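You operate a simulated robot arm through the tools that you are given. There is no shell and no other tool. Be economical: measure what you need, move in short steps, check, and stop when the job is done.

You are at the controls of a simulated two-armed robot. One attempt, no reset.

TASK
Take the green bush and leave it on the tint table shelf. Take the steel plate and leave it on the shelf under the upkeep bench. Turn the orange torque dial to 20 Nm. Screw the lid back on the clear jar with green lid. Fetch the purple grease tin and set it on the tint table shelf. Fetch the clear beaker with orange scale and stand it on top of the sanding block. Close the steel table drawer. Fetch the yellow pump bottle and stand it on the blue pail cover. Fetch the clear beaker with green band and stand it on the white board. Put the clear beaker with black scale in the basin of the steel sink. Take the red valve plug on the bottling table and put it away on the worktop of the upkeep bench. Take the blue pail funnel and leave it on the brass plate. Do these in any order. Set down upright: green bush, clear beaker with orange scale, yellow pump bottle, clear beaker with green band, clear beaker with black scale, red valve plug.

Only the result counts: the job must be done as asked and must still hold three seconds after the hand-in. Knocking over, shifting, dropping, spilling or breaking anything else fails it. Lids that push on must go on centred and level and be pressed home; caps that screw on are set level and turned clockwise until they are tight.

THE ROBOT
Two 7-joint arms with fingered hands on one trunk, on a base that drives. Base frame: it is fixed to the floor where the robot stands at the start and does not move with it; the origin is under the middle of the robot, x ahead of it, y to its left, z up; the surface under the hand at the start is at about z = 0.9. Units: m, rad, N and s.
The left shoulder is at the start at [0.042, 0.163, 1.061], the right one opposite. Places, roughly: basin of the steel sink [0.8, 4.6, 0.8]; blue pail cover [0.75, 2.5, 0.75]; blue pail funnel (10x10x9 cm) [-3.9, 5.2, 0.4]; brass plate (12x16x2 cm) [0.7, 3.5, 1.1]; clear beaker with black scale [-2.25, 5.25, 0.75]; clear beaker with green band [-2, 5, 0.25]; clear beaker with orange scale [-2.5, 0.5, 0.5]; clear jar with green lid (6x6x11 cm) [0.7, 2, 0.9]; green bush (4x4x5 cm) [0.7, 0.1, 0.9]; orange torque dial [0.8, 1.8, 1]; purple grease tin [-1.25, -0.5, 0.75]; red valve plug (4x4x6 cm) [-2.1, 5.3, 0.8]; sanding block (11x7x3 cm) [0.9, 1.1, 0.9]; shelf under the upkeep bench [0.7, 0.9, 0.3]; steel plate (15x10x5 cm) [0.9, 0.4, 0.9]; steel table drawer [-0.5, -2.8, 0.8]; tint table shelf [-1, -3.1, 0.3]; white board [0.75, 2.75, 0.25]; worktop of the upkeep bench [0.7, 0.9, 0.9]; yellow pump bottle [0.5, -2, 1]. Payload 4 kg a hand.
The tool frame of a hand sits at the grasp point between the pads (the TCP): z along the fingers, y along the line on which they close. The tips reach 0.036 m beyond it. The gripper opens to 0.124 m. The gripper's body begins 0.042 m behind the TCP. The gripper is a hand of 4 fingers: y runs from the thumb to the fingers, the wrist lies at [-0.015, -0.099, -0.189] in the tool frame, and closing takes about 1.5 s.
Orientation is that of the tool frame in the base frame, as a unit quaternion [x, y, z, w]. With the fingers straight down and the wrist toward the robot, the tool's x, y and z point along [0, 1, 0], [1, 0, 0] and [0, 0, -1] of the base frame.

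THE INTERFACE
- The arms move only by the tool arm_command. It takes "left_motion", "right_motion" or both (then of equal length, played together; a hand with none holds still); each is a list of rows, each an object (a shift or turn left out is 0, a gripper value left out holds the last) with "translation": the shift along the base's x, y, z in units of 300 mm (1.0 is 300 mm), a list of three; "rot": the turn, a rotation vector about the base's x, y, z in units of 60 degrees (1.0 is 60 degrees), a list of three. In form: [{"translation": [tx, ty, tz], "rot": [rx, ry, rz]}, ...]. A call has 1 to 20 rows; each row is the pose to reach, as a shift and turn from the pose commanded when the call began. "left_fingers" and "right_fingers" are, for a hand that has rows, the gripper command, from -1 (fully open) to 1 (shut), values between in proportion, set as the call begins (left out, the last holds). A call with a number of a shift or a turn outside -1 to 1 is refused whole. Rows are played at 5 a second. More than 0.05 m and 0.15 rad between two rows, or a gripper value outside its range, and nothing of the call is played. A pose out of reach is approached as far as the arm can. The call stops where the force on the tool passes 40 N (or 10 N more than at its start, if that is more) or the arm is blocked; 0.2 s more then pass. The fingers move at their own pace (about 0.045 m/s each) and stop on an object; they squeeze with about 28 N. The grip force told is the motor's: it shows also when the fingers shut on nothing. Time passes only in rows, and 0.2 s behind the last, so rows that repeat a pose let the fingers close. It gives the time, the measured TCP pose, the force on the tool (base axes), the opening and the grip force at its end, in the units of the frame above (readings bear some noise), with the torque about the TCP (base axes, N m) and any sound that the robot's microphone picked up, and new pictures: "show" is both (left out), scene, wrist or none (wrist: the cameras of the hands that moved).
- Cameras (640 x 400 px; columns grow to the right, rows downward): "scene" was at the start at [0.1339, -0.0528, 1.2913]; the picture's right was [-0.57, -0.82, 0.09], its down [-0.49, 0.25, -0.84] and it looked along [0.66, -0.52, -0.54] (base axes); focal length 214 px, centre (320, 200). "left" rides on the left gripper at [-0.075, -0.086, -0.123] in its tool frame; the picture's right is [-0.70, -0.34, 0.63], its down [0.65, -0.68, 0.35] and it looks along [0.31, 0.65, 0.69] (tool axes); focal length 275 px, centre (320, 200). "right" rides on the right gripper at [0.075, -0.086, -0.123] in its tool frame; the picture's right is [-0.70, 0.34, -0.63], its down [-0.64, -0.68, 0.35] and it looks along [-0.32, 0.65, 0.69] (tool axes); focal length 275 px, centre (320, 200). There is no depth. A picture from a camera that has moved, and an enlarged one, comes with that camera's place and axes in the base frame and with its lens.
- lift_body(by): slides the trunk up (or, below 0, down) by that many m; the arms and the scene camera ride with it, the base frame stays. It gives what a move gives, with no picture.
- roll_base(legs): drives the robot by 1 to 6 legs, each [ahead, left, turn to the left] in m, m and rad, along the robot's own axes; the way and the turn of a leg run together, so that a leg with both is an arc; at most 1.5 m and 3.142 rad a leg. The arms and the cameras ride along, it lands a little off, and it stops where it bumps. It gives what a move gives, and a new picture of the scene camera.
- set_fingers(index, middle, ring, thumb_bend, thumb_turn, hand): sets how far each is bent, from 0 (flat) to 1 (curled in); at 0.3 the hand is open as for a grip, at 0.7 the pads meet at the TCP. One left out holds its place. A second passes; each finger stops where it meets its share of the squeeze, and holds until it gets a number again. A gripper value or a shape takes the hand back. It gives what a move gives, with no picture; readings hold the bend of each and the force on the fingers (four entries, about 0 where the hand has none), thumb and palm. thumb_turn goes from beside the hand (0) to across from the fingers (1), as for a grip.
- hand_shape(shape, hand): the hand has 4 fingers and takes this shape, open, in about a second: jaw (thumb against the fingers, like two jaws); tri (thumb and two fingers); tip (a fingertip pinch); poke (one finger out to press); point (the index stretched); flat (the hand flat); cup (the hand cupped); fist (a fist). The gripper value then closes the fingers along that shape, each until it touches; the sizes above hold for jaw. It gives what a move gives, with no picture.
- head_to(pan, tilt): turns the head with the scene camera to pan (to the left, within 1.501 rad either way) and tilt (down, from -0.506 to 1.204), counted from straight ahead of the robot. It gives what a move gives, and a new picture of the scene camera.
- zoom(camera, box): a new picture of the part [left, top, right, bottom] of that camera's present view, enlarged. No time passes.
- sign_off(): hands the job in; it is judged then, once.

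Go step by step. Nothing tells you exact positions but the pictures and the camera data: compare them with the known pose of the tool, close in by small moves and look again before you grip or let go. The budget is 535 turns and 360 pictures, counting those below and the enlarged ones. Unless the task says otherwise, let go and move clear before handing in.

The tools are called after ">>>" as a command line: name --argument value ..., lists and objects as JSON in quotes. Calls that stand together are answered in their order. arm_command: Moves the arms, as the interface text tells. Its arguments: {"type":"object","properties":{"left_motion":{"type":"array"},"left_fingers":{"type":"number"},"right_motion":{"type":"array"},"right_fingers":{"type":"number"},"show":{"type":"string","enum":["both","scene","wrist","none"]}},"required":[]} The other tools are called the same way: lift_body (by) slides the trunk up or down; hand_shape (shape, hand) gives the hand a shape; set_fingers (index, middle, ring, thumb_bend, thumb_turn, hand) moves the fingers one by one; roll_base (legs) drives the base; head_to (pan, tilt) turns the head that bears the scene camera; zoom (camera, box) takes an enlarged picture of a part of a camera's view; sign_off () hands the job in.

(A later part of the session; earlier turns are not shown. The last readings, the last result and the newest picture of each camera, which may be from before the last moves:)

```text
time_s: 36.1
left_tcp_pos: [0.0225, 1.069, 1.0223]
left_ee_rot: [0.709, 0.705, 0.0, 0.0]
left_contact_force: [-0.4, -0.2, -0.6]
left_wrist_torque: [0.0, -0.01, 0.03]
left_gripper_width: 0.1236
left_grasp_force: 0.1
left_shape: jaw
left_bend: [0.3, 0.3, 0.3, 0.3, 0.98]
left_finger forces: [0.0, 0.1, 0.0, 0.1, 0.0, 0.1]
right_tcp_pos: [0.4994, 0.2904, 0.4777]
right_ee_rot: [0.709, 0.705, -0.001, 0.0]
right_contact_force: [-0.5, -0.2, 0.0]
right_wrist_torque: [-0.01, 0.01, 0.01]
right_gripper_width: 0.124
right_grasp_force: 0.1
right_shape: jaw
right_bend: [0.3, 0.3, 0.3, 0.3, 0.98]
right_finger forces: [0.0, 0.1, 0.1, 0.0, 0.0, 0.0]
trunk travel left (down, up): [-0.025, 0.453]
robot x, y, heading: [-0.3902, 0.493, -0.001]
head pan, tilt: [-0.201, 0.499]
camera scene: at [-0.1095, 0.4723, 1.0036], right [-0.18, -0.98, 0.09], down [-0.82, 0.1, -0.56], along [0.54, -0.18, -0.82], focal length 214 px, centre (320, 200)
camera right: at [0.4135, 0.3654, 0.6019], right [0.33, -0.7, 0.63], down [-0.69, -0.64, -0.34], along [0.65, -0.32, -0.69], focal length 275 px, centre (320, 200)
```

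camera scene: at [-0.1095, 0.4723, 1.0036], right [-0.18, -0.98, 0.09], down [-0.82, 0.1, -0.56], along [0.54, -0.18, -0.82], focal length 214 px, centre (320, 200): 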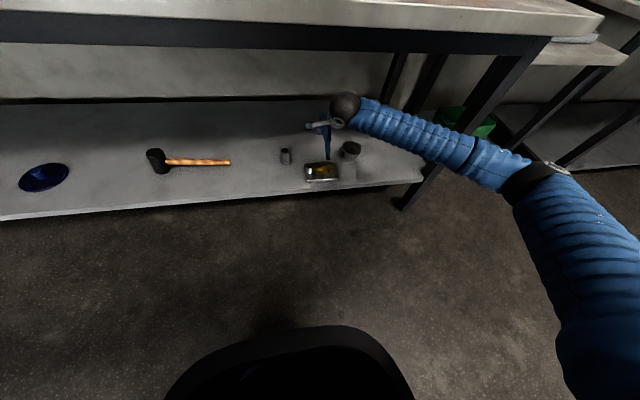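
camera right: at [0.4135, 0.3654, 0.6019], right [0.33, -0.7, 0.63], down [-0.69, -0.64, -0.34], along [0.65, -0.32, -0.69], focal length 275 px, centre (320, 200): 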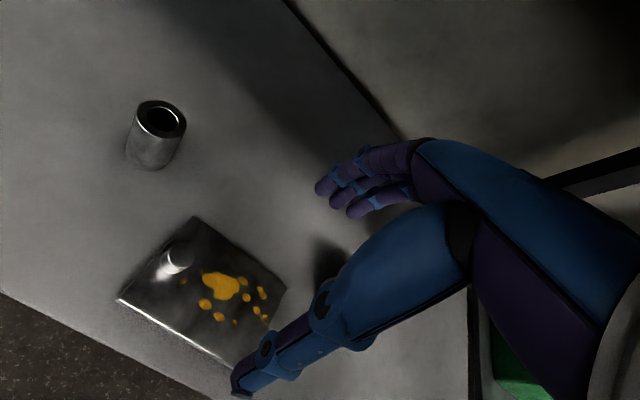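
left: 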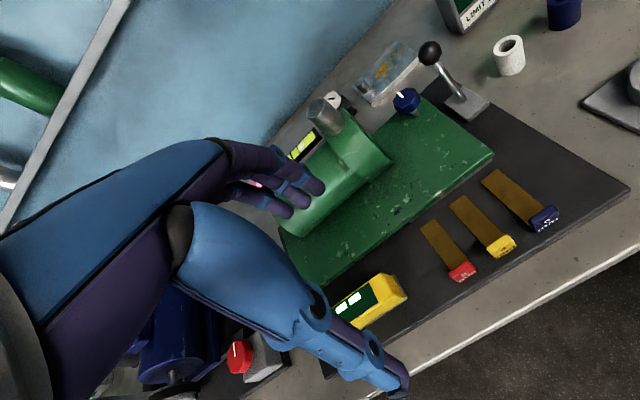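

The plate is on the shelf. I back out, rise, and go over the green bush.

>>> roll_base --legs '[[-0.35, 0, 0]]'

>>> lift_body --by 0.4

>>> arm_command --right_motion '[{"translation": [0, 0, 0.16]}, {"translation": [0, 0, 0.32]}, {"translation": [0, 0, 0.48]}, {"translation": [0, 0, 0.64]}, {"translation": [0, 0, 0.8]}, {"translation": [0, 0, 0.96]}]' --right_fingers -0.4 --show "none"

>>> roll_base --legs '[[0, -0.185, 0], [0.515, 0, 0]]'

>>> arm_command --right_motion '[{"translation": [0, 0, -0.05]}]' --show "wrist"

```text
time_s: 38.4
left_tcp_pos: [-0.3434, 1.0707, 1.0213]
left_ee_rot: [0.712, 0.703, 0.001, -0.001]
left_contact_force: [-0.2, 1.2, 0.5]
left_wrist_torque: [-0.03, -0.03, 0.0]
left_gripper_width: 0.1235
left_grasp_force: 0.1
left_shape: jaw
left_bend: [0.3, 0.3, 0.3, 0.3, 0.98]
left_finger forces: [0.0, 0.0, 0.1, 0.0, 0.0, 0.1]
right_tcp_pos: [0.1298, 0.2882, 0.4774]
right_ee_rot: [0.711, 0.704, 0.0, 0.0]
right_contact_force: [-0.1, 0.2, 0.5]
right_wrist_torque: [0.01, 0.0, -0.01]
right_gripper_width: 0.1235
right_grasp_force: 0.1
right_shape: jaw
right_bend: [0.3, 0.3, 0.3, 0.3, 0.98]
right_finger forces: [0.0, 0.0, 0.0, 0.0, 0.0, 0.1]
trunk travel left (down, up): [-0.025, 0.453]
robot x, y, heading: [-0.7523, 0.4942, -0.01]
head pan, tilt: [-0.201, 0.499]
camera scene: at [-0.4773, 0.4733, 1.0034], right [-0.19, -0.98, 0.09], down [-0.82, 0.1, -0.56], along [0.54, -0.18, -0.82], focal length 214 px, centre (320, 200)
```

scene: 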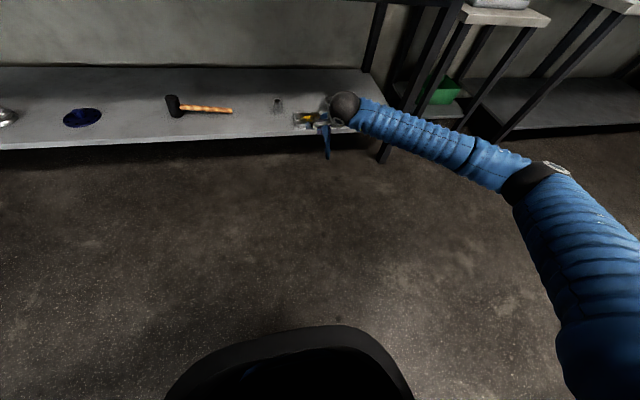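

```text
time_s: 42.3
left_tcp_pos: [-0.3423, 1.0699, 1.4224]
left_ee_rot: [0.711, 0.703, 0.0, 0.0]
left_contact_force: [0.0, -1.0, -0.8]
left_wrist_torque: [-0.02, -0.02, 0.03]
left_gripper_width: 0.1237
left_grasp_force: 0.1
left_shape: jaw
left_bend: [0.3, 0.3, 0.3, 0.3, 0.98]
left_finger forces: [0.0, 0.0, 0.0, 0.1, 0.1, 0.0]
right_tcp_pos: [0.13, 0.2879, 0.8771]
right_ee_rot: [0.711, 0.703, 0.0, -0.001]
right_contact_force: [0.0, -0.6, 0.0]
right_wrist_torque: [0.01, -0.02, -0.02]
right_gripper_width: 0.1237
right_grasp_force: 0.0
right_shape: jaw
right_bend: [0.3, 0.3, 0.3, 0.3, 0.98]
right_finger forces: [0.1, 0.0, 0.0, 0.0, 0.1, 0.1]
trunk travel left (down, up): [-0.425, 0.053]
robot x, y, heading: [-0.753, 0.4948, -0.014]
head pan, tilt: [-0.201, 0.499]
```

```text
time_s: 43.7
left_tcp_pos: [-0.3429, 1.0705, 1.422]
left_ee_rot: [0.711, 0.703, 0.0, 0.0]
left_contact_force: [0.4, -0.2, 1.1]
left_wrist_torque: [-0.02, 0.0, -0.01]
left_gripper_width: 0.1234
left_grasp_force: 0.1
left_shape: jaw
left_bend: [0.3, 0.3, 0.3, 0.3, 0.98]
left_finger forces: [0.0, 0.0, 0.1, 0.0, 0.1, 0.0]
right_tcp_pos: [0.1315, 0.2896, 1.1667]
right_ee_rot: [0.711, 0.704, 0.0, 0.0]
right_contact_force: [-0.6, 0.3, -0.3]
right_wrist_torque: [0.01, -0.01, 0.02]
right_gripper_width: 0.0874
right_grasp_force: 0.1
right_shape: jaw
right_bend: [0.34, 0.38, 0.36, 0.49, 0.99]
right_finger forces: [0.0, 0.0, 0.0, 0.0, 0.1, 0.0]
trunk travel left (down, up): [-0.425, 0.053]
robot x, y, heading: [-0.7558, 0.4979, -0.007]
head pan, tilt: [-0.201, 0.499]
```

```text
time_s: 47.8
left_tcp_pos: [0.1782, 0.8749, 1.4216]
left_ee_rot: [0.714, 0.7, 0.0, -0.001]
left_contact_force: [0.0, 0.4, 0.3]
left_wrist_torque: [-0.01, 0.02, -0.01]
left_gripper_width: 0.1236
left_grasp_force: 0.0
left_shape: jaw
left_bend: [0.3, 0.3, 0.3, 0.3, 0.98]
left_finger forces: [0.0, 0.1, 0.1, 0.0, 0.0, 0.0]
right_tcp_pos: [0.6457, 0.0908, 1.166]
right_ee_rot: [0.714, 0.701, -0.001, 0.0]
right_contact_force: [0.2, -0.4, 0.3]
right_wrist_torque: [0.01, 0.01, -0.02]
right_gripper_width: 0.0871
right_grasp_force: 0.0
right_shape: jaw
right_bend: [0.34, 0.38, 0.36, 0.49, 0.99]
right_finger forces: [0.1, 0.1, 0.0, 0.0, 0.0, 0.0]
trunk travel left (down, up): [-0.425, 0.053]
robot x, y, heading: [-0.2368, 0.303, -0.02]
head pan, tilt: [-0.201, 0.499]
camera scene: at [-0.1538, 0.2841, 1.5056], right [-0.22, -0.98, 0.0], down [-0.47, 0.1, -0.87], along [0.85, -0.19, -0.49], focal length 214 px, centre (320, 200)
```

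scene: 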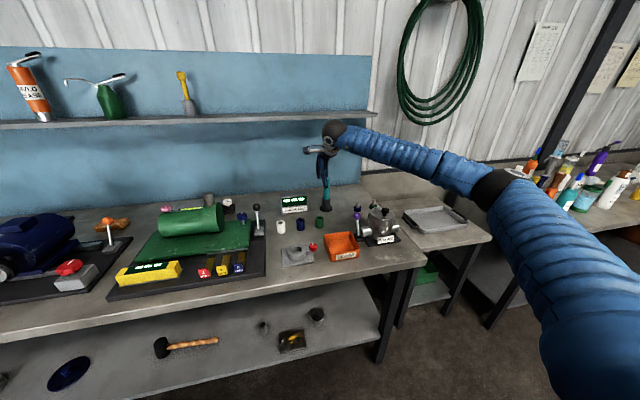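

```text
time_s: 48.2
left_tcp_pos: [0.1768, 0.8754, 1.4221]
left_ee_rot: [0.714, 0.701, 0.0, 0.0]
left_contact_force: [0.4, -0.2, -0.1]
left_wrist_torque: [0.0, -0.01, 0.01]
left_gripper_width: 0.1239
left_grasp_force: 0.0
left_shape: jaw
left_bend: [0.3, 0.3, 0.3, 0.3, 0.98]
left_finger forces: [0.1, 0.0, 0.1, 0.0, 0.0, 0.1]
right_tcp_pos: [0.6459, 0.0904, 1.1514]
right_ee_rot: [0.714, 0.7, -0.001, -0.002]
right_contact_force: [0.3, 0.1, 0.1]
right_wrist_torque: [-0.03, -0.03, -0.03]
right_gripper_width: 0.0872
right_grasp_force: 0.0
right_shape: jaw
right_bend: [0.34, 0.38, 0.36, 0.49, 0.99]
right_finger forces: [0.1, 0.0, 0.0, 0.0, 0.0, 0.0]
trunk travel left (down, up): [-0.425, 0.053]
robot x, y, heading: [-0.2393, 0.3036, -0.018]
head pan, tilt: [-0.201, 0.499]
camera right: at [0.5607, 0.1659, 1.2747], right [0.32, -0.7, 0.63], down [-0.69, -0.63, -0.34], along [0.64, -0.33, -0.69], focal length 275 px, centre (320, 200)
```

right: 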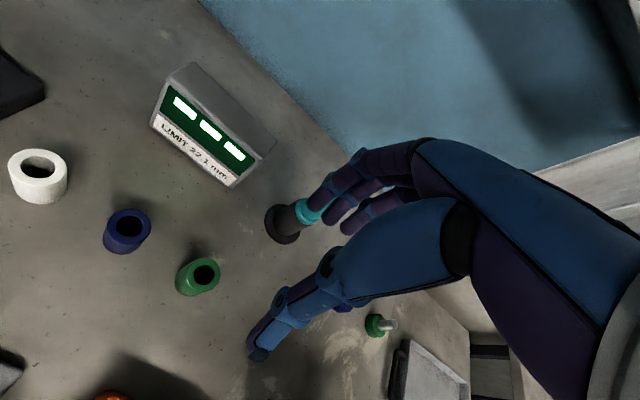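

Bush is at about (0.662, 0.102). Lowering around it.

>>> arm_command --right_motion '[{"translation": [0.057, 0.04, -0.12]}, {"translation": [0.057, 0.04, -0.26]}, {"translation": [0.057, 0.04, -0.4]}, {"translation": [0.057, 0.04, -0.5]}, {"translation": [0.057, 0.04, -0.6]}, {"translation": [0.057, 0.04, -0.65]}]' --show "wrist"

```text
time_s: 49.6
left_tcp_pos: [0.1775, 0.8757, 1.4217]
left_ee_rot: [0.714, 0.7, 0.0, 0.0]
left_contact_force: [-0.3, 0.3, -0.4]
left_wrist_torque: [0.0, -0.03, 0.0]
left_gripper_width: 0.1238
left_grasp_force: 0.0
left_shape: jaw
left_bend: [0.3, 0.3, 0.3, 0.3, 0.98]
left_finger forces: [0.1, 0.1, 0.0, 0.0, 0.1, 0.1]
right_tcp_pos: [0.6637, 0.1043, 0.9563]
right_ee_rot: [0.713, 0.701, -0.001, -0.001]
right_contact_force: [-0.4, 0.6, 0.9]
right_wrist_torque: [0.03, 0.04, 0.01]
right_gripper_width: 0.0867
right_grasp_force: 0.1
right_shape: jaw
right_bend: [0.34, 0.38, 0.36, 0.49, 0.99]
right_finger forces: [0.0, 0.0, 0.1, 0.0, 0.1, 0.0]
trunk travel left (down, up): [-0.425, 0.053]
robot x, y, heading: [-0.2382, 0.3035, -0.021]
head pan, tilt: [-0.201, 0.499]
camera right: at [0.5783, 0.1805, 1.0804], right [0.33, -0.7, 0.63], down [-0.69, -0.63, -0.34], along [0.64, -0.33, -0.69], focal length 275 px, centre (320, 200)
```

right: 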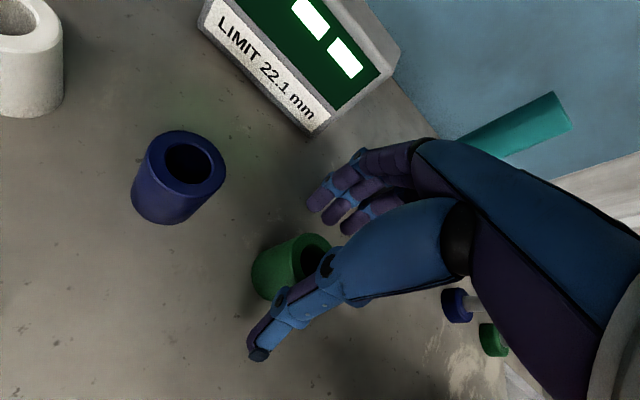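

>>> arm_command --right_motion '[{"translation": [-0.02, 0.02, -0.03]}, {"translation": [-0.02, 0.02, -0.06]}, {"translation": [-0.02, 0.02, -0.06]}]' --show "none"

>>> arm_command --right_motion '[{"translation": [0, 0, 0]}, {"translation": [0, 0, 0]}, {"translation": [0, 0, 0]}, {"translation": [0, 0, 0]}, {"translation": [0, 0, 0]}, {"translation": [0, 0, 0]}, {"translation": [0, 0, 0]}]' --right_fingers 1 --show "none"

>>> arm_command --right_motion '[{"translation": [0, 0, 0.1]}, {"translation": [0, 0, 0.25]}, {"translation": [0, 0, 0.4]}, {"translation": [0, 0, 0.55]}, {"translation": [0, 0, 0.7]}]' --show "wrist"

```text
time_s: 50.4
left_tcp_pos: [0.1759, 0.8753, 1.4219]
left_ee_rot: [0.714, 0.7, 0.0, 0.0]
left_contact_force: [0.8, 0.1, 0.3]
left_wrist_torque: [-0.01, -0.04, -0.01]
left_gripper_width: 0.1237
left_grasp_force: 0.1
left_shape: jaw
left_bend: [0.3, 0.3, 0.3, 0.3, 0.98]
left_finger forces: [0.0, 0.0, 0.0, 0.0, 0.0, 0.0]
right_tcp_pos: [0.6568, 0.1098, 0.9394]
right_ee_rot: [0.714, 0.7, -0.001, 0.0]
right_contact_force: [-0.1, -0.3, 0.4]
right_wrist_torque: [0.0, 0.04, -0.02]
right_gripper_width: 0.0869
right_grasp_force: 0.1
right_shape: jaw
right_bend: [0.34, 0.38, 0.36, 0.49, 0.99]
right_finger forces: [0.0, 0.0, 0.1, 0.1, 0.0, 0.0]
trunk travel left (down, up): [-0.425, 0.053]
robot x, y, heading: [-0.2403, 0.3017, -0.02]
head pan, tilt: [-0.201, 0.499]
```

```text
time_s: 52.0
left_tcp_pos: [0.1756, 0.8764, 1.4206]
left_ee_rot: [0.714, 0.7, 0.001, 0.0]
left_contact_force: [0.1, 0.8, 0.0]
left_wrist_torque: [0.01, 0.0, -0.02]
left_gripper_width: 0.1237
left_grasp_force: 0.3
left_shape: jaw
left_bend: [0.3, 0.3, 0.3, 0.3, 0.98]
left_finger forces: [0.0, 0.1, 0.1, 0.1, 0.1, 0.0]
right_tcp_pos: [0.6569, 0.1094, 0.9403]
right_ee_rot: [0.714, 0.7, 0.001, 0.001]
right_contact_force: [0.4, 1.4, 13.6]
right_wrist_torque: [0.1, -0.4, 0.05]
right_gripper_width: 0.0269
right_grasp_force: 27.6
right_shape: jaw
right_bend: [0.56, 0.54, 0.59, 0.64, 1.0]
right_finger forces: [14.6, 13.1, 3.5, 0.1, 35.3, 0.0]
trunk travel left (down, up): [-0.425, 0.053]
robot x, y, heading: [-0.237, 0.304, -0.02]
head pan, tilt: [-0.201, 0.499]
```

```text
time_s: 53.2
left_tcp_pos: [0.177, 0.8764, 1.4215]
left_ee_rot: [0.714, 0.7, 0.0, 0.0]
left_contact_force: [-0.1, -0.2, 0.2]
left_wrist_torque: [-0.01, -0.01, 0.02]
left_gripper_width: 0.1238
left_grasp_force: 0.1
left_shape: jaw
left_bend: [0.3, 0.3, 0.3, 0.3, 0.98]
left_finger forces: [0.1, 0.1, 0.1, 0.0, 0.0, 0.0]
right_tcp_pos: [0.6541, 0.1144, 1.1493]
right_ee_rot: [0.714, 0.7, -0.002, 0.0]
right_contact_force: [0.4, 0.4, -0.7]
right_wrist_torque: [0.01, 0.0, 0.02]
right_gripper_width: 0.0261
right_grasp_force: 28.3
right_shape: jaw
right_bend: [0.57, 0.54, 0.6, 0.64, 1.0]
right_finger forces: [14.1, 12.8, 4.3, 0.0, 31.7, 0.0]
trunk travel left (down, up): [-0.425, 0.053]
robot x, y, heading: [-0.2383, 0.3031, -0.016]
head pan, tilt: [-0.201, 0.499]
camera right: at [0.5691, 0.1905, 1.2727], right [0.32, -0.7, 0.63], down [-0.69, -0.63, -0.34], along [0.64, -0.33, -0.69], focal length 275 px, centre (320, 200)
```

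right: 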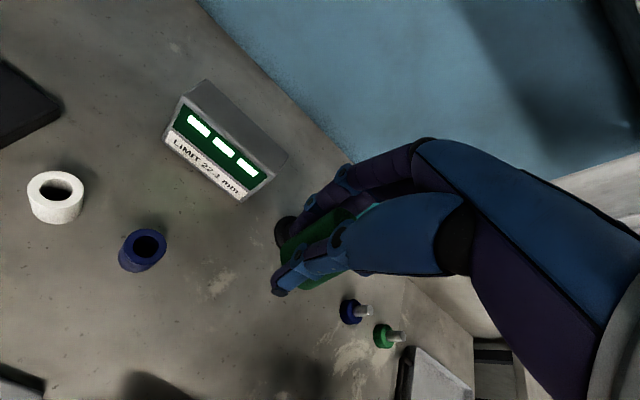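

>>> zoom --camera "right" --box '[240, 160, 400, 310]'

>>> zoom --camera "scene" --box '[270, 100, 370, 220]'

```text
2.67 times, centred on (320, 235) of right
camera zoom: at [0.5691, 0.1905, 1.2727], right [0.32, -0.7, 0.63], down [-0.69, -0.63, -0.34], along [0.64, -0.33, -0.69], focal length 734 px, centre (320, 107)
```

zoom: 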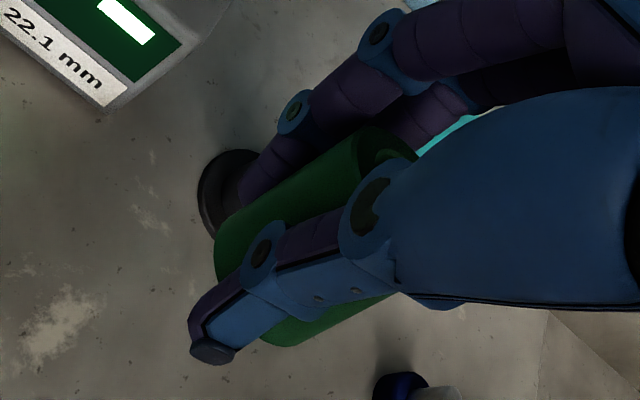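

```text
3.33 times, centred on (320, 160) of scene
camera zoom: at [-0.1549, 0.2847, 1.5057], right [-0.22, -0.98, 0.0], down [-0.47, 0.1, -0.87], along [0.85, -0.19, -0.49], focal length 715 px, centre (320, 333)
```

zoom: 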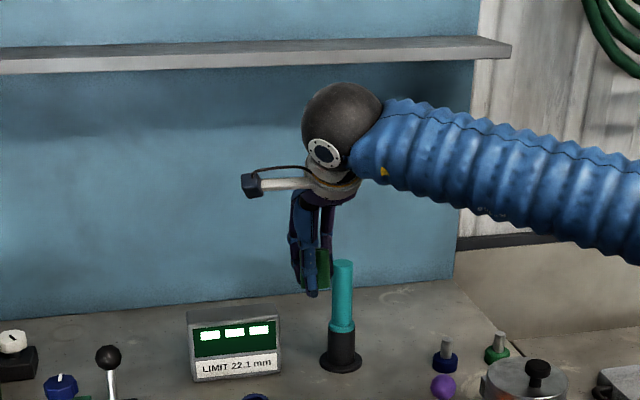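

The bush is held upright. I tuck the right hand in, back off and turn to see the other side of the room.

>>> arm_command --right_motion '[{"translation": [-0.16, -0.03, 0.02]}, {"translation": [-0.32, -0.06, 0.04]}, {"translation": [-0.48, -0.09, 0.06]}, {"translation": [-0.64, -0.12, 0.08]}, {"translation": [-0.8, -0.15, 0.1]}]' --show "none"

>>> roll_base --legs '[[-0.35, 0, 0], [0, 0, -2.2]]'

>>> head_to --pan 0 --tilt 0.45

>>> head_to --pan -0.9 --tilt 0.35

>>> head_to --pan 0.9 --tilt 0.35

```text
time_s: 54.4
left_tcp_pos: [0.1761, 0.8753, 1.4216]
left_ee_rot: [0.714, 0.7, 0.0, 0.0]
left_contact_force: [-0.3, 0.3, 0.1]
left_wrist_torque: [0.0, -0.02, -0.02]
left_gripper_width: 0.1236
left_grasp_force: 0.0
left_shape: jaw
left_bend: [0.3, 0.3, 0.3, 0.3, 0.98]
left_finger forces: [0.1, 0.1, 0.0, 0.1, 0.0, 0.0]
right_tcp_pos: [0.4084, 0.0637, 1.1748]
right_ee_rot: [0.714, 0.701, 0.0, 0.0]
right_contact_force: [0.6, 0.6, -0.5]
right_wrist_torque: [0.01, 0.03, 0.01]
right_gripper_width: 0.0257
right_grasp_force: 28.1
right_shape: jaw
right_bend: [0.57, 0.54, 0.6, 0.64, 1.0]
right_finger forces: [14.2, 12.8, 4.6, 0.1, 31.6, 0.0]
trunk travel left (down, up): [-0.425, 0.053]
robot x, y, heading: [-0.2345, 0.3049, -0.016]
head pan, tilt: [-0.201, 0.499]
```

```text
time_s: 61.8
left_tcp_pos: [-0.3249, -0.3519, 1.4209]
left_ee_rot: [0.955, -0.298, 0.0, 0.0]
left_contact_force: [-0.1, -0.3, 0.2]
left_wrist_torque: [0.02, 0.0, -0.02]
left_gripper_width: 0.1237
left_grasp_force: 0.0
left_shape: jaw
left_bend: [0.3, 0.3, 0.3, 0.3, 0.98]
left_finger forces: [0.0, 0.0, 0.0, 0.1, 0.0, 0.2]
right_tcp_pos: [-1.1297, -0.0976, 1.1755]
right_ee_rot: [0.955, -0.296, 0.001, -0.001]
right_contact_force: [0.2, 0.8, -0.7]
right_wrist_torque: [-0.01, -0.01, 0.0]
right_gripper_width: 0.0252
right_grasp_force: 28.3
right_shape: jaw
right_bend: [0.57, 0.55, 0.61, 0.64, 1.0]
right_finger forces: [14.6, 12.3, 4.9, 0.1, 29.9, 0.0]
trunk travel left (down, up): [-0.425, 0.053]
robot x, y, heading: [-0.5765, 0.3099, -2.177]
head pan, tilt: [-0.201, 0.499]
camera scene: at [-0.6351, 0.2513, 1.5056], right [-0.69, 0.72, 0.0], down [0.35, 0.34, -0.87], along [-0.63, -0.61, -0.49], focal length 214 px, centre (320, 200)
```

scene: 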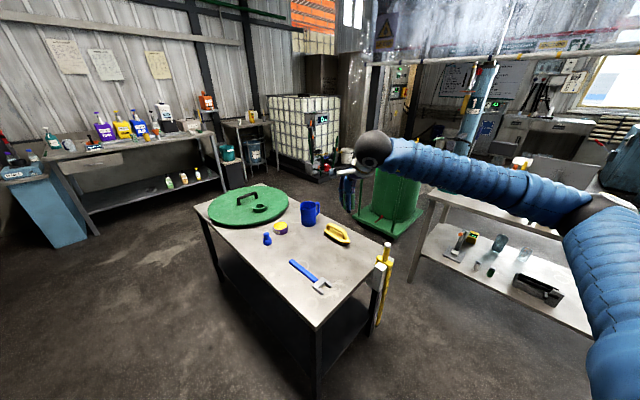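

```text
time_s: 62.5
left_tcp_pos: [-0.3244, -0.3513, 1.421]
left_ee_rot: [0.955, -0.297, 0.0, 0.0]
left_contact_force: [0.5, 0.7, -0.4]
left_wrist_torque: [-0.02, 0.01, -0.01]
left_gripper_width: 0.1238
left_grasp_force: 0.0
left_shape: jaw
left_bend: [0.3, 0.3, 0.3, 0.3, 0.98]
left_finger forces: [0.1, 0.0, 0.1, 0.0, 0.0, 0.0]
right_tcp_pos: [-1.1315, -0.098, 1.1748]
right_ee_rot: [0.955, -0.297, 0.001, -0.001]
right_contact_force: [-0.3, 0.1, -0.3]
right_wrist_torque: [-0.01, 0.01, -0.03]
right_gripper_width: 0.0252
right_grasp_force: 27.9
right_shape: jaw
right_bend: [0.57, 0.55, 0.61, 0.64, 1.0]
right_finger forces: [14.5, 12.3, 5.0, 0.1, 30.1, 0.0]
trunk travel left (down, up): [-0.425, 0.053]
robot x, y, heading: [-0.5728, 0.3105, -2.178]
head pan, tilt: [0.0, 0.45]
camera scene: at [-0.6217, 0.2388, 1.51], right [-0.82, 0.57, 0.0], down [0.25, 0.36, -0.9], along [-0.51, -0.74, -0.44], focal length 214 px, centre (320, 200)
```

scene: 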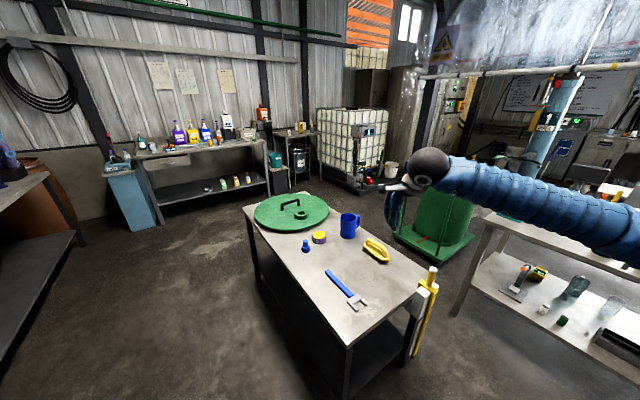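

```text
time_s: 63.7
left_tcp_pos: [-0.3241, -0.3524, 1.4209]
left_ee_rot: [0.955, -0.297, 0.001, 0.0]
left_contact_force: [0.4, 0.6, 0.4]
left_wrist_torque: [0.0, -0.04, 0.01]
left_gripper_width: 0.1236
left_grasp_force: 0.1
left_shape: jaw
left_bend: [0.3, 0.3, 0.3, 0.3, 0.98]
left_finger forces: [0.0, 0.0, 0.0, 0.1, 0.0, 0.0]
right_tcp_pos: [-1.1313, -0.098, 1.1746]
right_ee_rot: [0.955, -0.298, 0.001, 0.0]
right_contact_force: [0.2, -0.1, -0.1]
right_wrist_torque: [-0.04, -0.02, 0.01]
right_gripper_width: 0.0253
right_grasp_force: 28.3
right_shape: jaw
right_bend: [0.57, 0.55, 0.61, 0.64, 1.0]
right_finger forces: [14.5, 12.3, 4.8, 0.0, 30.0, 0.1]
trunk travel left (down, up): [-0.425, 0.053]
robot x, y, heading: [-0.5728, 0.307, -2.178]
head pan, tilt: [-0.901, 0.351]
camera scene: at [-0.6625, 0.308, 1.5195], right [-0.07, 1.0, 0.01], down [0.35, 0.03, -0.94], along [-0.94, -0.06, -0.35], focal length 214 px, centre (320, 200)
```

scene: 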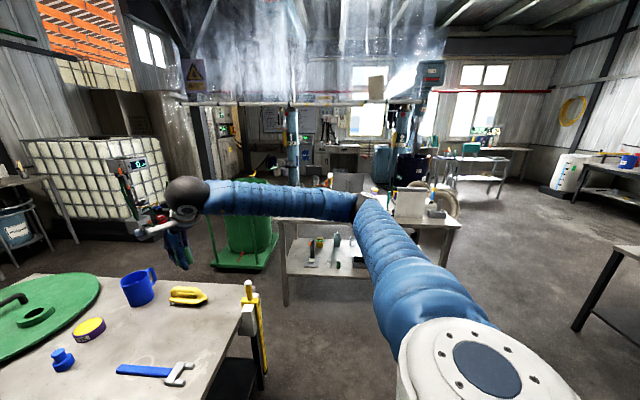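

```text
time_s: 65.5
left_tcp_pos: [-0.3247, -0.3521, 1.4213]
left_ee_rot: [0.955, -0.298, 0.0, -0.001]
left_contact_force: [-0.5, 0.5, -0.3]
left_wrist_torque: [0.02, -0.03, 0.02]
left_gripper_width: 0.1235
left_grasp_force: 0.1
left_shape: jaw
left_bend: [0.3, 0.3, 0.3, 0.3, 0.98]
left_finger forces: [0.0, 0.0, 0.0, 0.0, 0.0, 0.1]
right_tcp_pos: [-1.1303, -0.0976, 1.1744]
right_ee_rot: [0.955, -0.296, 0.0, -0.001]
right_contact_force: [0.1, 0.4, -0.9]
right_wrist_torque: [-0.01, -0.03, 0.0]
right_gripper_width: 0.0253
right_grasp_force: 27.6
right_shape: jaw
right_bend: [0.57, 0.55, 0.61, 0.64, 1.0]
right_finger forces: [14.6, 12.3, 4.8, 0.0, 29.9, 0.0]
trunk travel left (down, up): [-0.425, 0.053]
robot x, y, heading: [-0.5725, 0.3091, -2.175]
head pan, tilt: [0.901, 0.351]
camera scene: at [-0.5424, 0.2253, 1.5195], right [-0.96, -0.29, -0.01], down [-0.1, 0.33, -0.94], along [0.28, -0.9, -0.35], focal length 214 px, centre (320, 200)
```

scene: 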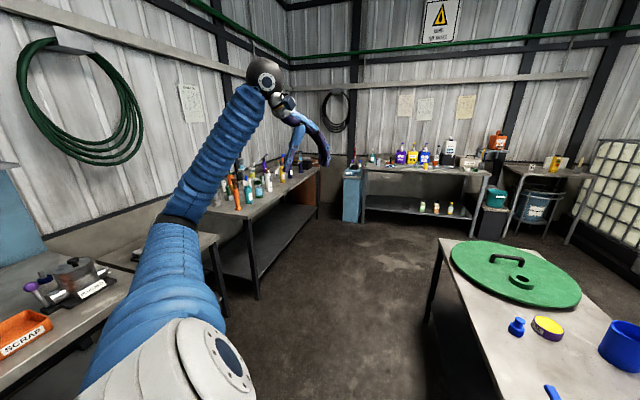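

The tin (purple body, yellow top) is at about (-1.2, -0.6) on the table spanning x -1.41…-0.95. I drive to face it from the +x side for the left hand.

>>> roll_base --legs '[[0.485, 0.545, 0], [0, 0, -0.965]]'

>>> head_to --pan 0.3 --tilt 0.65

```text
time_s: 71.9
left_tcp_pos: [-0.7774, -1.0018, 1.4203]
left_ee_rot: [0.721, -0.693, 0.0, 0.001]
left_contact_force: [1.1, 0.6, 0.6]
left_wrist_torque: [0.0, 0.03, -0.02]
left_gripper_width: 0.1237
left_grasp_force: 0.1
left_shape: jaw
left_bend: [0.3, 0.3, 0.3, 0.3, 0.98]
left_finger forces: [0.1, 0.0, 0.0, 0.0, 0.1, 0.0]
right_tcp_pos: [-1.0602, -0.2045, 1.1745]
right_ee_rot: [0.722, -0.692, 0.0, 0.0]
right_contact_force: [-0.4, -0.9, -0.4]
right_wrist_torque: [0.02, -0.03, 0.0]
right_gripper_width: 0.0251
right_grasp_force: 28.1
right_shape: jaw
right_bend: [0.57, 0.55, 0.61, 0.64, 1.0]
right_finger forces: [14.8, 12.1, 5.0, 0.0, 29.3, 0.0]
trunk travel left (down, up): [-0.425, 0.053]
robot x, y, heading: [-0.3986, -0.4074, -3.098]
head pan, tilt: [0.901, 0.351]
camera scene: at [-0.4471, -0.481, 1.5195], right [-0.81, 0.59, -0.01], down [0.21, 0.28, -0.94], along [-0.55, -0.76, -0.35], focal length 214 px, centre (320, 200)
```

scene: 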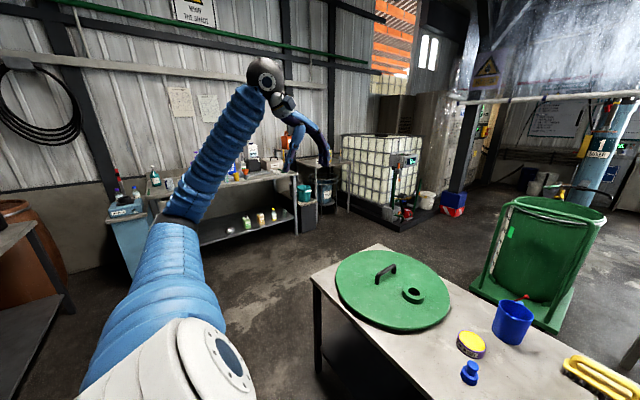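

```text
time_s: 72.9
left_tcp_pos: [-0.7775, -1.0032, 1.4218]
left_ee_rot: [0.721, -0.693, -0.001, 0.001]
left_contact_force: [0.8, -0.4, -0.5]
left_wrist_torque: [0.02, 0.01, -0.01]
left_gripper_width: 0.1236
left_grasp_force: 0.0
left_shape: jaw
left_bend: [0.3, 0.3, 0.3, 0.3, 0.98]
left_finger forces: [0.1, 0.0, 0.0, 0.0, 0.0, 0.0]
right_tcp_pos: [-1.0595, -0.206, 1.1744]
right_ee_rot: [0.722, -0.692, 0.001, -0.001]
right_contact_force: [-0.3, 0.2, -0.9]
right_wrist_torque: [0.0, -0.02, 0.03]
right_gripper_width: 0.025
right_grasp_force: 28.6
right_shape: jaw
right_bend: [0.57, 0.55, 0.61, 0.64, 1.0]
right_finger forces: [14.7, 12.2, 5.1, 0.0, 29.3, 0.0]
trunk travel left (down, up): [-0.425, 0.053]
robot x, y, heading: [-0.3996, -0.4035, -3.102]
head pan, tilt: [0.3, 0.649]
camera scene: at [-0.4738, -0.4349, 1.4923], right [-0.34, 0.94, 0.0], down [0.58, 0.2, -0.79], along [-0.75, -0.27, -0.61], focal length 214 px, centre (320, 200)
```

scene: 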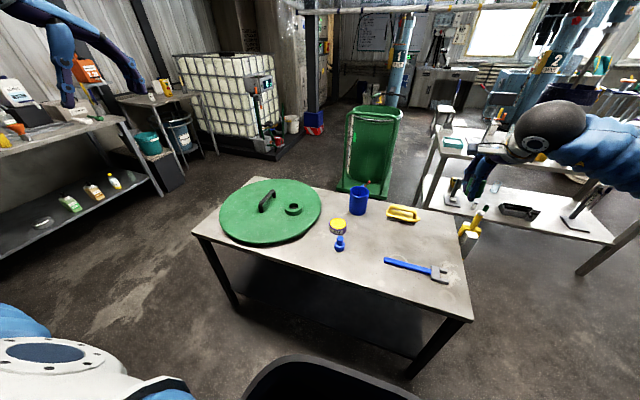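

>>> zoom --camera "scene" --box '[270, 180, 430, 280]'

```text
4.00 times, centred on (350, 230) of scene
camera zoom: at [-0.4738, -0.4349, 1.4923], right [-0.34, 0.94, 0.0], down [0.58, 0.2, -0.79], along [-0.75, -0.27, -0.61], focal length 858 px, centre (200, 80)
```

zoom: 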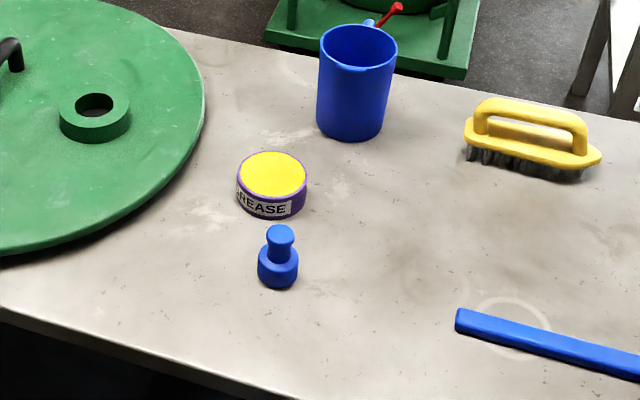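

>>> arm_command --left_motion '[{"translation": [-0.09, 0.083, -0.09], "rot": [0, 0, -0.042]}, {"translation": [-0.18, 0.167, -0.18], "rot": [0, 0, -0.083]}, {"translation": [-0.27, 0.25, -0.27], "rot": [0, 0, -0.125]}, {"translation": [-0.36, 0.333, -0.36], "rot": [0, 0, -0.167]}, {"translation": [-0.45, 0.417, -0.45], "rot": [0, 0, -0.208]}, {"translation": [-0.54, 0.5, -0.54], "rot": [0, 0, -0.25]}, {"translation": [-0.63, 0.583, -0.63], "rot": [0, 0, -0.292]}, {"translation": [-0.72, 0.667, -0.72], "rot": [0, 0, -0.333]}, {"translation": [-0.81, 0.75, -0.81], "rot": [0, 0, -0.375]}, {"translation": [-0.9, 0.833, -0.9], "rot": [0, 0, -0.417]}]' --show "none"

>>> arm_command --left_motion '[{"translation": [-0.1, 0.09, -0.09]}, {"translation": [-0.2, 0.18, -0.18]}, {"translation": [-0.3, 0.27, -0.27]}, {"translation": [-0.4, 0.36, -0.36]}, {"translation": [-0.5, 0.45, -0.45]}, {"translation": [-0.5, 0.48, -0.57]}]' --show "both"

```text
time_s: 75.1
left_tcp_pos: [-1.0522, -0.7529, 1.1492]
left_ee_rot: [-0.554, 0.832, -0.001, 0.001]
left_contact_force: [0.7, 0.0, 0.5]
left_wrist_torque: [-0.02, 0.01, 0.01]
left_gripper_width: 0.1238
left_grasp_force: 0.0
left_shape: jaw
left_bend: [0.3, 0.3, 0.3, 0.3, 0.98]
left_finger forces: [0.0, 0.0, 0.1, 0.0, 0.1, 0.0]
right_tcp_pos: [-1.0607, -0.2051, 1.1724]
right_ee_rot: [0.722, -0.692, 0.001, -0.001]
right_contact_force: [-0.1, 0.0, -1.2]
right_wrist_torque: [-0.02, -0.03, 0.0]
right_gripper_width: 0.0251
right_grasp_force: 27.5
right_shape: jaw
right_bend: [0.57, 0.55, 0.61, 0.64, 1.0]
right_finger forces: [14.8, 12.2, 5.2, 0.0, 29.5, 0.1]
trunk travel left (down, up): [-0.425, 0.053]
robot x, y, heading: [-0.3983, -0.4061, -3.095]
head pan, tilt: [0.3, 0.649]
```

```text
time_s: 76.5
left_tcp_pos: [-1.1992, -0.6075, 0.9805]
left_ee_rot: [-0.555, 0.832, 0.0, 0.0]
left_contact_force: [-0.4, -0.3, -0.7]
left_wrist_torque: [0.01, 0.01, 0.0]
left_gripper_width: 0.1238
left_grasp_force: 0.2
left_shape: jaw
left_bend: [0.3, 0.3, 0.3, 0.3, 0.98]
left_finger forces: [0.0, 0.0, 0.0, 0.0, 0.1, 0.1]
right_tcp_pos: [-1.0603, -0.2058, 1.1733]
right_ee_rot: [0.722, -0.692, 0.0, -0.001]
right_contact_force: [0.0, 0.2, -0.6]
right_wrist_torque: [-0.02, 0.02, 0.02]
right_gripper_width: 0.025
right_grasp_force: 27.9
right_shape: jaw
right_bend: [0.57, 0.55, 0.61, 0.64, 1.0]
right_finger forces: [14.9, 12.1, 5.3, 0.1, 29.4, 0.1]
trunk travel left (down, up): [-0.425, 0.053]
robot x, y, heading: [-0.3972, -0.4051, -3.101]
head pan, tilt: [0.3, 0.649]
camera scene: at [-0.4742, -0.4346, 1.4922], right [-0.34, 0.94, 0.0], down [0.58, 0.2, -0.79], along [-0.75, -0.27, -0.61], focal length 214 px, centre (320, 200)
camera left: at [-1.0921, -0.5709, 1.1041], right [0.58, 0.51, -0.63], down [0.38, -0.86, -0.35], along [-0.72, -0.04, -0.69], focal length 275 px, centre (320, 200)
```

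scene: 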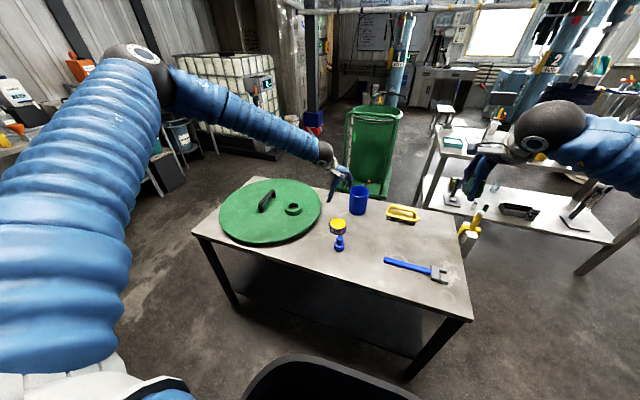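
left: 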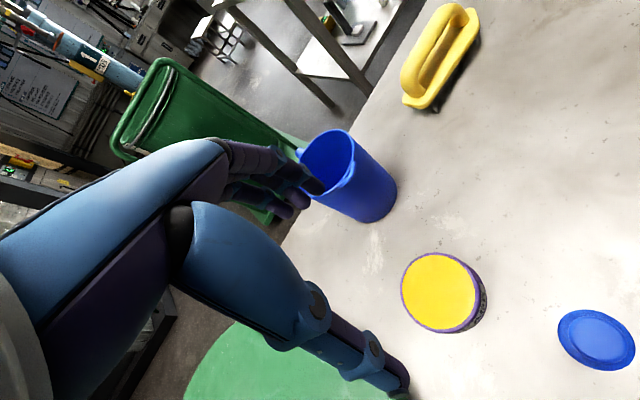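

>>> arm_command --left_motion '[{"translation": [0.015, 0.01, -0.13]}, {"translation": [0.015, 0.01, -0.26]}, {"translation": [0.015, 0.01, -0.39]}, {"translation": [0.015, 0.01, -0.5]}, {"translation": [0.015, 0.01, -0.56]}]' --show "wrist"

```text
time_s: 77.7
left_tcp_pos: [-1.1458, -0.6563, 0.8876]
left_ee_rot: [-0.554, 0.833, 0.0, 0.0]
left_contact_force: [0.2, -0.6, -0.3]
left_wrist_torque: [0.05, 0.05, 0.03]
left_gripper_width: 0.1239
left_grasp_force: 0.1
left_shape: jaw
left_bend: [0.3, 0.3, 0.3, 0.3, 0.98]
left_finger forces: [0.1, 0.0, 0.0, 0.0, 0.1, 0.0]
left hand out of reach, approached as far as the arm can: row 1, 2, 3, 4, 5
right_tcp_pos: [-1.0591, -0.2043, 1.174]
right_ee_rot: [0.722, -0.692, 0.001, 0.0]
right_contact_force: [0.5, -0.5, -1.1]
right_wrist_torque: [0.01, 0.03, 0.02]
right_gripper_width: 0.0249
right_grasp_force: 27.8
right_shape: jaw
right_bend: [0.57, 0.55, 0.61, 0.64, 1.0]
right_finger forces: [14.8, 12.2, 5.3, 0.0, 29.3, 0.0]
trunk travel left (down, up): [-0.425, 0.053]
robot x, y, heading: [-0.3954, -0.4048, -3.099]
head pan, tilt: [0.3, 0.649]
camera left: at [-1.0387, -0.62, 1.0107], right [0.58, 0.51, -0.63], down [0.38, -0.86, -0.35], along [-0.72, -0.04, -0.69], focal length 275 px, centre (320, 200)
```

left: 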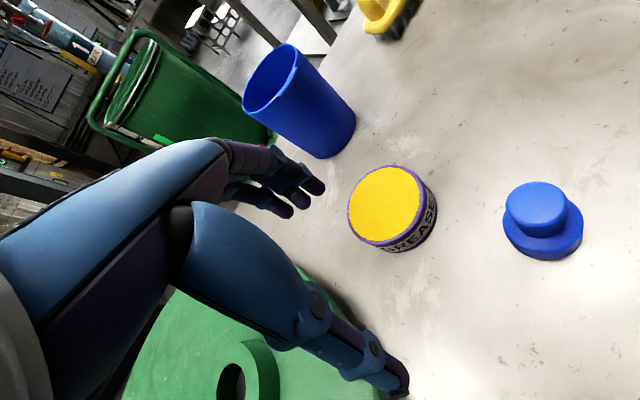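

Out of reach at this trunk height. I raise the hand, lower the trunk, then retry.

>>> arm_command --left_motion '[{"translation": [0, 0, 0.14]}, {"translation": [0, 0, 0.28]}, {"translation": [0, 0, 0.42]}, {"translation": [0, 0, 0.57]}, {"translation": [0, 0, 0.72]}]' --show "none"

```text
time_s: 78.9
left_tcp_pos: [-1.1424, -0.653, 1.1039]
left_ee_rot: [-0.554, 0.832, 0.0, 0.0]
left_contact_force: [0.7, -0.7, 0.1]
left_wrist_torque: [0.0, 0.01, 0.0]
left_gripper_width: 0.1238
left_grasp_force: 0.0
left_shape: jaw
left_bend: [0.3, 0.3, 0.3, 0.3, 0.98]
left_finger forces: [0.0, 0.1, 0.0, 0.0, 0.0, 0.0]
right_tcp_pos: [-1.0592, -0.2053, 1.1757]
right_ee_rot: [0.722, -0.692, -0.001, 0.0]
right_contact_force: [0.3, -0.2, -0.6]
right_wrist_torque: [0.0, 0.04, -0.01]
right_gripper_width: 0.0251
right_grasp_force: 28.3
right_shape: jaw
right_bend: [0.57, 0.55, 0.61, 0.64, 1.0]
right_finger forces: [14.8, 12.1, 5.3, 0.0, 29.4, 0.0]
trunk travel left (down, up): [-0.425, 0.053]
robot x, y, heading: [-0.4038, -0.4032, -3.097]
head pan, tilt: [0.3, 0.649]
```

>>> lift_body --by -0.17

>>> arm_command --left_motion '[{"translation": [-0.085, 0.085, -0.05]}, {"translation": [-0.17, 0.165, -0.1]}, {"translation": [-0.17, 0.165, -0.24]}, {"translation": [-0.17, 0.165, -0.32]}]' --show "wrist"

```text
time_s: 80.8
left_tcp_pos: [-1.142, -0.6496, 0.9349]
left_ee_rot: [-0.554, 0.832, -0.001, -0.001]
left_contact_force: [0.1, 0.2, 0.9]
left_wrist_torque: [0.01, -0.02, 0.01]
left_gripper_width: 0.1239
left_grasp_force: 0.0
left_shape: jaw
left_bend: [0.3, 0.3, 0.3, 0.3, 0.98]
left_finger forces: [0.0, 0.0, 0.0, 0.0, 0.1, 0.1]
right_tcp_pos: [-1.0594, -0.2047, 1.0054]
right_ee_rot: [0.721, -0.692, 0.001, 0.0]
right_contact_force: [-0.6, 0.4, -1.1]
right_wrist_torque: [0.01, 0.01, 0.01]
right_gripper_width: 0.025
right_grasp_force: 28.2
right_shape: jaw
right_bend: [0.57, 0.55, 0.61, 0.64, 1.0]
right_finger forces: [14.9, 12.2, 5.5, 0.0, 29.2, 0.1]
trunk travel left (down, up): [-0.255, 0.223]
robot x, y, heading: [-0.3951, -0.4079, -3.098]
head pan, tilt: [0.3, 0.649]
```

```text
time_s: 81.8
left_tcp_pos: [-1.1906, -0.5997, 0.8359]
left_ee_rot: [-0.554, 0.832, 0.0, 0.001]
left_contact_force: [-0.4, -0.1, 0.0]
left_wrist_torque: [-0.02, 0.01, -0.01]
left_gripper_width: 0.124
left_grasp_force: 0.0
left_shape: jaw
left_bend: [0.3, 0.3, 0.3, 0.3, 0.98]
left_finger forces: [0.0, 0.1, 0.1, 0.1, 0.0, 0.1]
right_tcp_pos: [-1.0596, -0.206, 1.004]
right_ee_rot: [0.721, -0.693, 0.001, 0.0]
right_contact_force: [0.2, 0.1, -0.9]
right_wrist_torque: [0.01, 0.01, -0.01]
right_gripper_width: 0.025
right_grasp_force: 28.0
right_shape: jaw
right_bend: [0.57, 0.55, 0.61, 0.64, 1.0]
right_finger forces: [14.9, 12.3, 5.5, 0.0, 29.4, 0.1]
trunk travel left (down, up): [-0.255, 0.223]
robot x, y, heading: [-0.4001, -0.4049, -3.103]
head pan, tilt: [0.3, 0.649]
camera left: at [-1.0833, -0.5633, 0.9586], right [0.58, 0.51, -0.63], down [0.38, -0.86, -0.35], along [-0.72, -0.04, -0.69], focal length 275 px, centre (320, 200)
```

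left: 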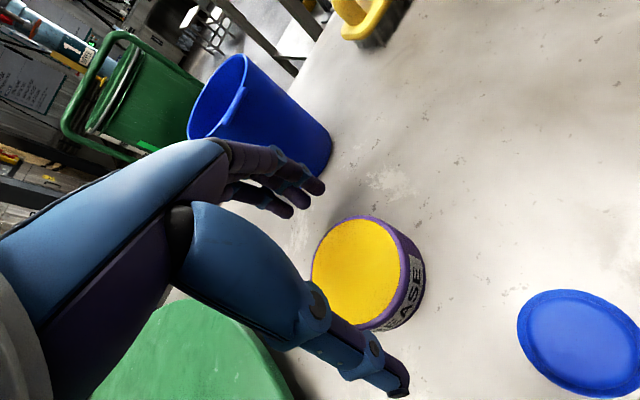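

>>> arm_command --left_motion '[{"translation": [0, -0.005, -0.06]}, {"translation": [0, -0.005, -0.12]}, {"translation": [0, -0.005, -0.15]}]' --show "none"

>>> arm_command --left_motion '[{"translation": [0, 0, 0]}, {"translation": [0, 0, 0]}, {"translation": [0, 0, 0]}, {"translation": [0, 0, 0]}, {"translation": [0, 0, 0]}, {"translation": [0, 0, 0]}, {"translation": [0, 0, 0]}]' --left_fingers 1 --show "wrist"

```text
time_s: 82.6
left_tcp_pos: [-1.1935, -0.6008, 0.7922]
left_ee_rot: [-0.554, 0.832, 0.001, 0.0]
left_contact_force: [1.0, 0.0, 0.3]
left_wrist_torque: [0.03, 0.02, 0.0]
left_gripper_width: 0.1236
left_grasp_force: 0.1
left_shape: jaw
left_bend: [0.3, 0.3, 0.3, 0.3, 0.98]
left_finger forces: [0.0, 0.0, 0.0, 0.0, 0.0, 0.0]
right_tcp_pos: [-1.062, -0.2051, 1.0042]
right_ee_rot: [0.722, -0.692, 0.002, -0.001]
right_contact_force: [-0.2, 0.0, -0.1]
right_wrist_torque: [0.03, -0.01, 0.01]
right_gripper_width: 0.0249
right_grasp_force: 27.7
right_shape: jaw
right_bend: [0.57, 0.55, 0.61, 0.64, 1.0]
right_finger forces: [14.9, 12.2, 5.5, 0.1, 29.2, 0.1]
trunk travel left (down, up): [-0.255, 0.223]
robot x, y, heading: [-0.3981, -0.4078, -3.099]
head pan, tilt: [0.3, 0.649]
```

```text
time_s: 84.2
left_tcp_pos: [-1.1933, -0.6002, 0.7944]
left_ee_rot: [-0.554, 0.833, 0.0, 0.0]
left_contact_force: [2.7, -2.5, 5.6]
left_wrist_torque: [0.01, -0.02, -0.14]
left_gripper_width: 0.0875
left_grasp_force: 27.9
left_shape: jaw
left_bend: [0.36, 0.38, 0.4, 0.07, 0.99]
left_finger forces: [14.9, 8.2, 3.6, 0.1, 31.4, 0.1]
right_tcp_pos: [-1.0585, -0.205, 1.0045]
right_ee_rot: [0.722, -0.692, 0.001, 0.0]
right_contact_force: [0.4, 0.1, -0.5]
right_wrist_torque: [-0.03, -0.03, -0.01]
right_gripper_width: 0.0249
right_grasp_force: 27.7
right_shape: jaw
right_bend: [0.57, 0.55, 0.61, 0.64, 1.0]
right_finger forces: [14.8, 12.2, 5.6, 0.1, 29.3, 0.1]
trunk travel left (down, up): [-0.255, 0.223]
robot x, y, heading: [-0.3989, -0.4073, -3.102]
head pan, tilt: [0.3, 0.649]
camera left: at [-1.0856, -0.564, 0.9168], right [0.58, 0.51, -0.63], down [0.38, -0.86, -0.35], along [-0.72, -0.04, -0.69], focal length 275 px, centre (320, 200)
```

left: 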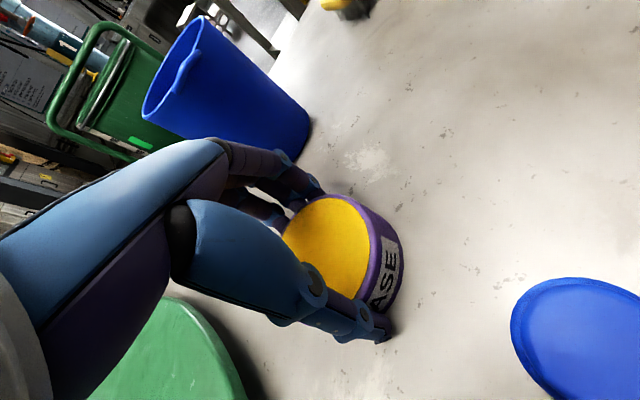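

Gripped. Lift and tuck.

>>> arm_command --left_motion '[{"translation": [0, 0, 0.13]}, {"translation": [0, 0, 0.28]}, {"translation": [0, 0, 0.44]}, {"translation": [0, 0, 0.6]}, {"translation": [0.1, -0.03, 0.72]}, {"translation": [0.24, -0.06, 0.78]}, {"translation": [0.4, -0.1, 0.78]}, {"translation": [0.55, -0.13, 0.78]}, {"translation": [0.7, -0.16, 0.78]}]' --show "wrist"

```text
time_s: 86.2
left_tcp_pos: [-0.9821, -0.6514, 1.028]
left_ee_rot: [-0.555, 0.832, 0.0, 0.0]
left_contact_force: [-0.4, -0.7, -7.3]
left_wrist_torque: [-0.01, -0.03, -0.02]
left_gripper_width: 0.0878
left_grasp_force: 28.6
left_shape: jaw
left_bend: [0.36, 0.38, 0.41, 0.09, 0.99]
left_finger forces: [15.3, 8.0, 3.7, 0.1, 26.0, 0.0]
right_tcp_pos: [-1.0587, -0.2062, 1.0051]
right_ee_rot: [0.722, -0.692, 0.0, -0.001]
right_contact_force: [-0.3, 0.5, -1.5]
right_wrist_torque: [0.01, 0.03, 0.06]
right_gripper_width: 0.0251
right_grasp_force: 28.3
right_shape: jaw
right_bend: [0.57, 0.55, 0.61, 0.64, 1.0]
right_finger forces: [14.9, 12.2, 5.6, 0.0, 29.3, 0.0]
trunk travel left (down, up): [-0.255, 0.223]
robot x, y, heading: [-0.3974, -0.4073, -3.1]
head pan, tilt: [0.3, 0.649]
camera left: at [-0.8733, -0.6145, 1.1508], right [0.58, 0.51, -0.63], down [0.38, -0.86, -0.35], along [-0.72, -0.04, -0.69], focal length 275 px, centre (320, 200)
```

left: 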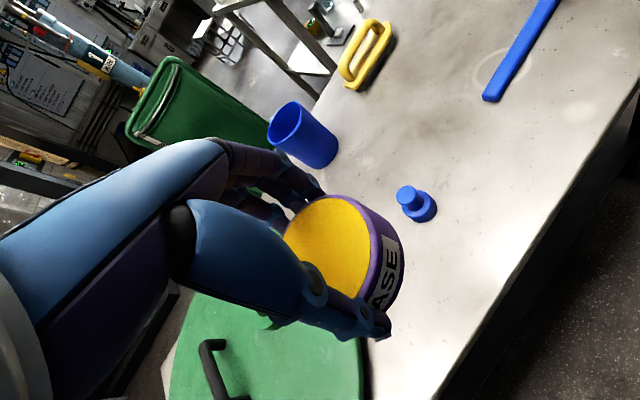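

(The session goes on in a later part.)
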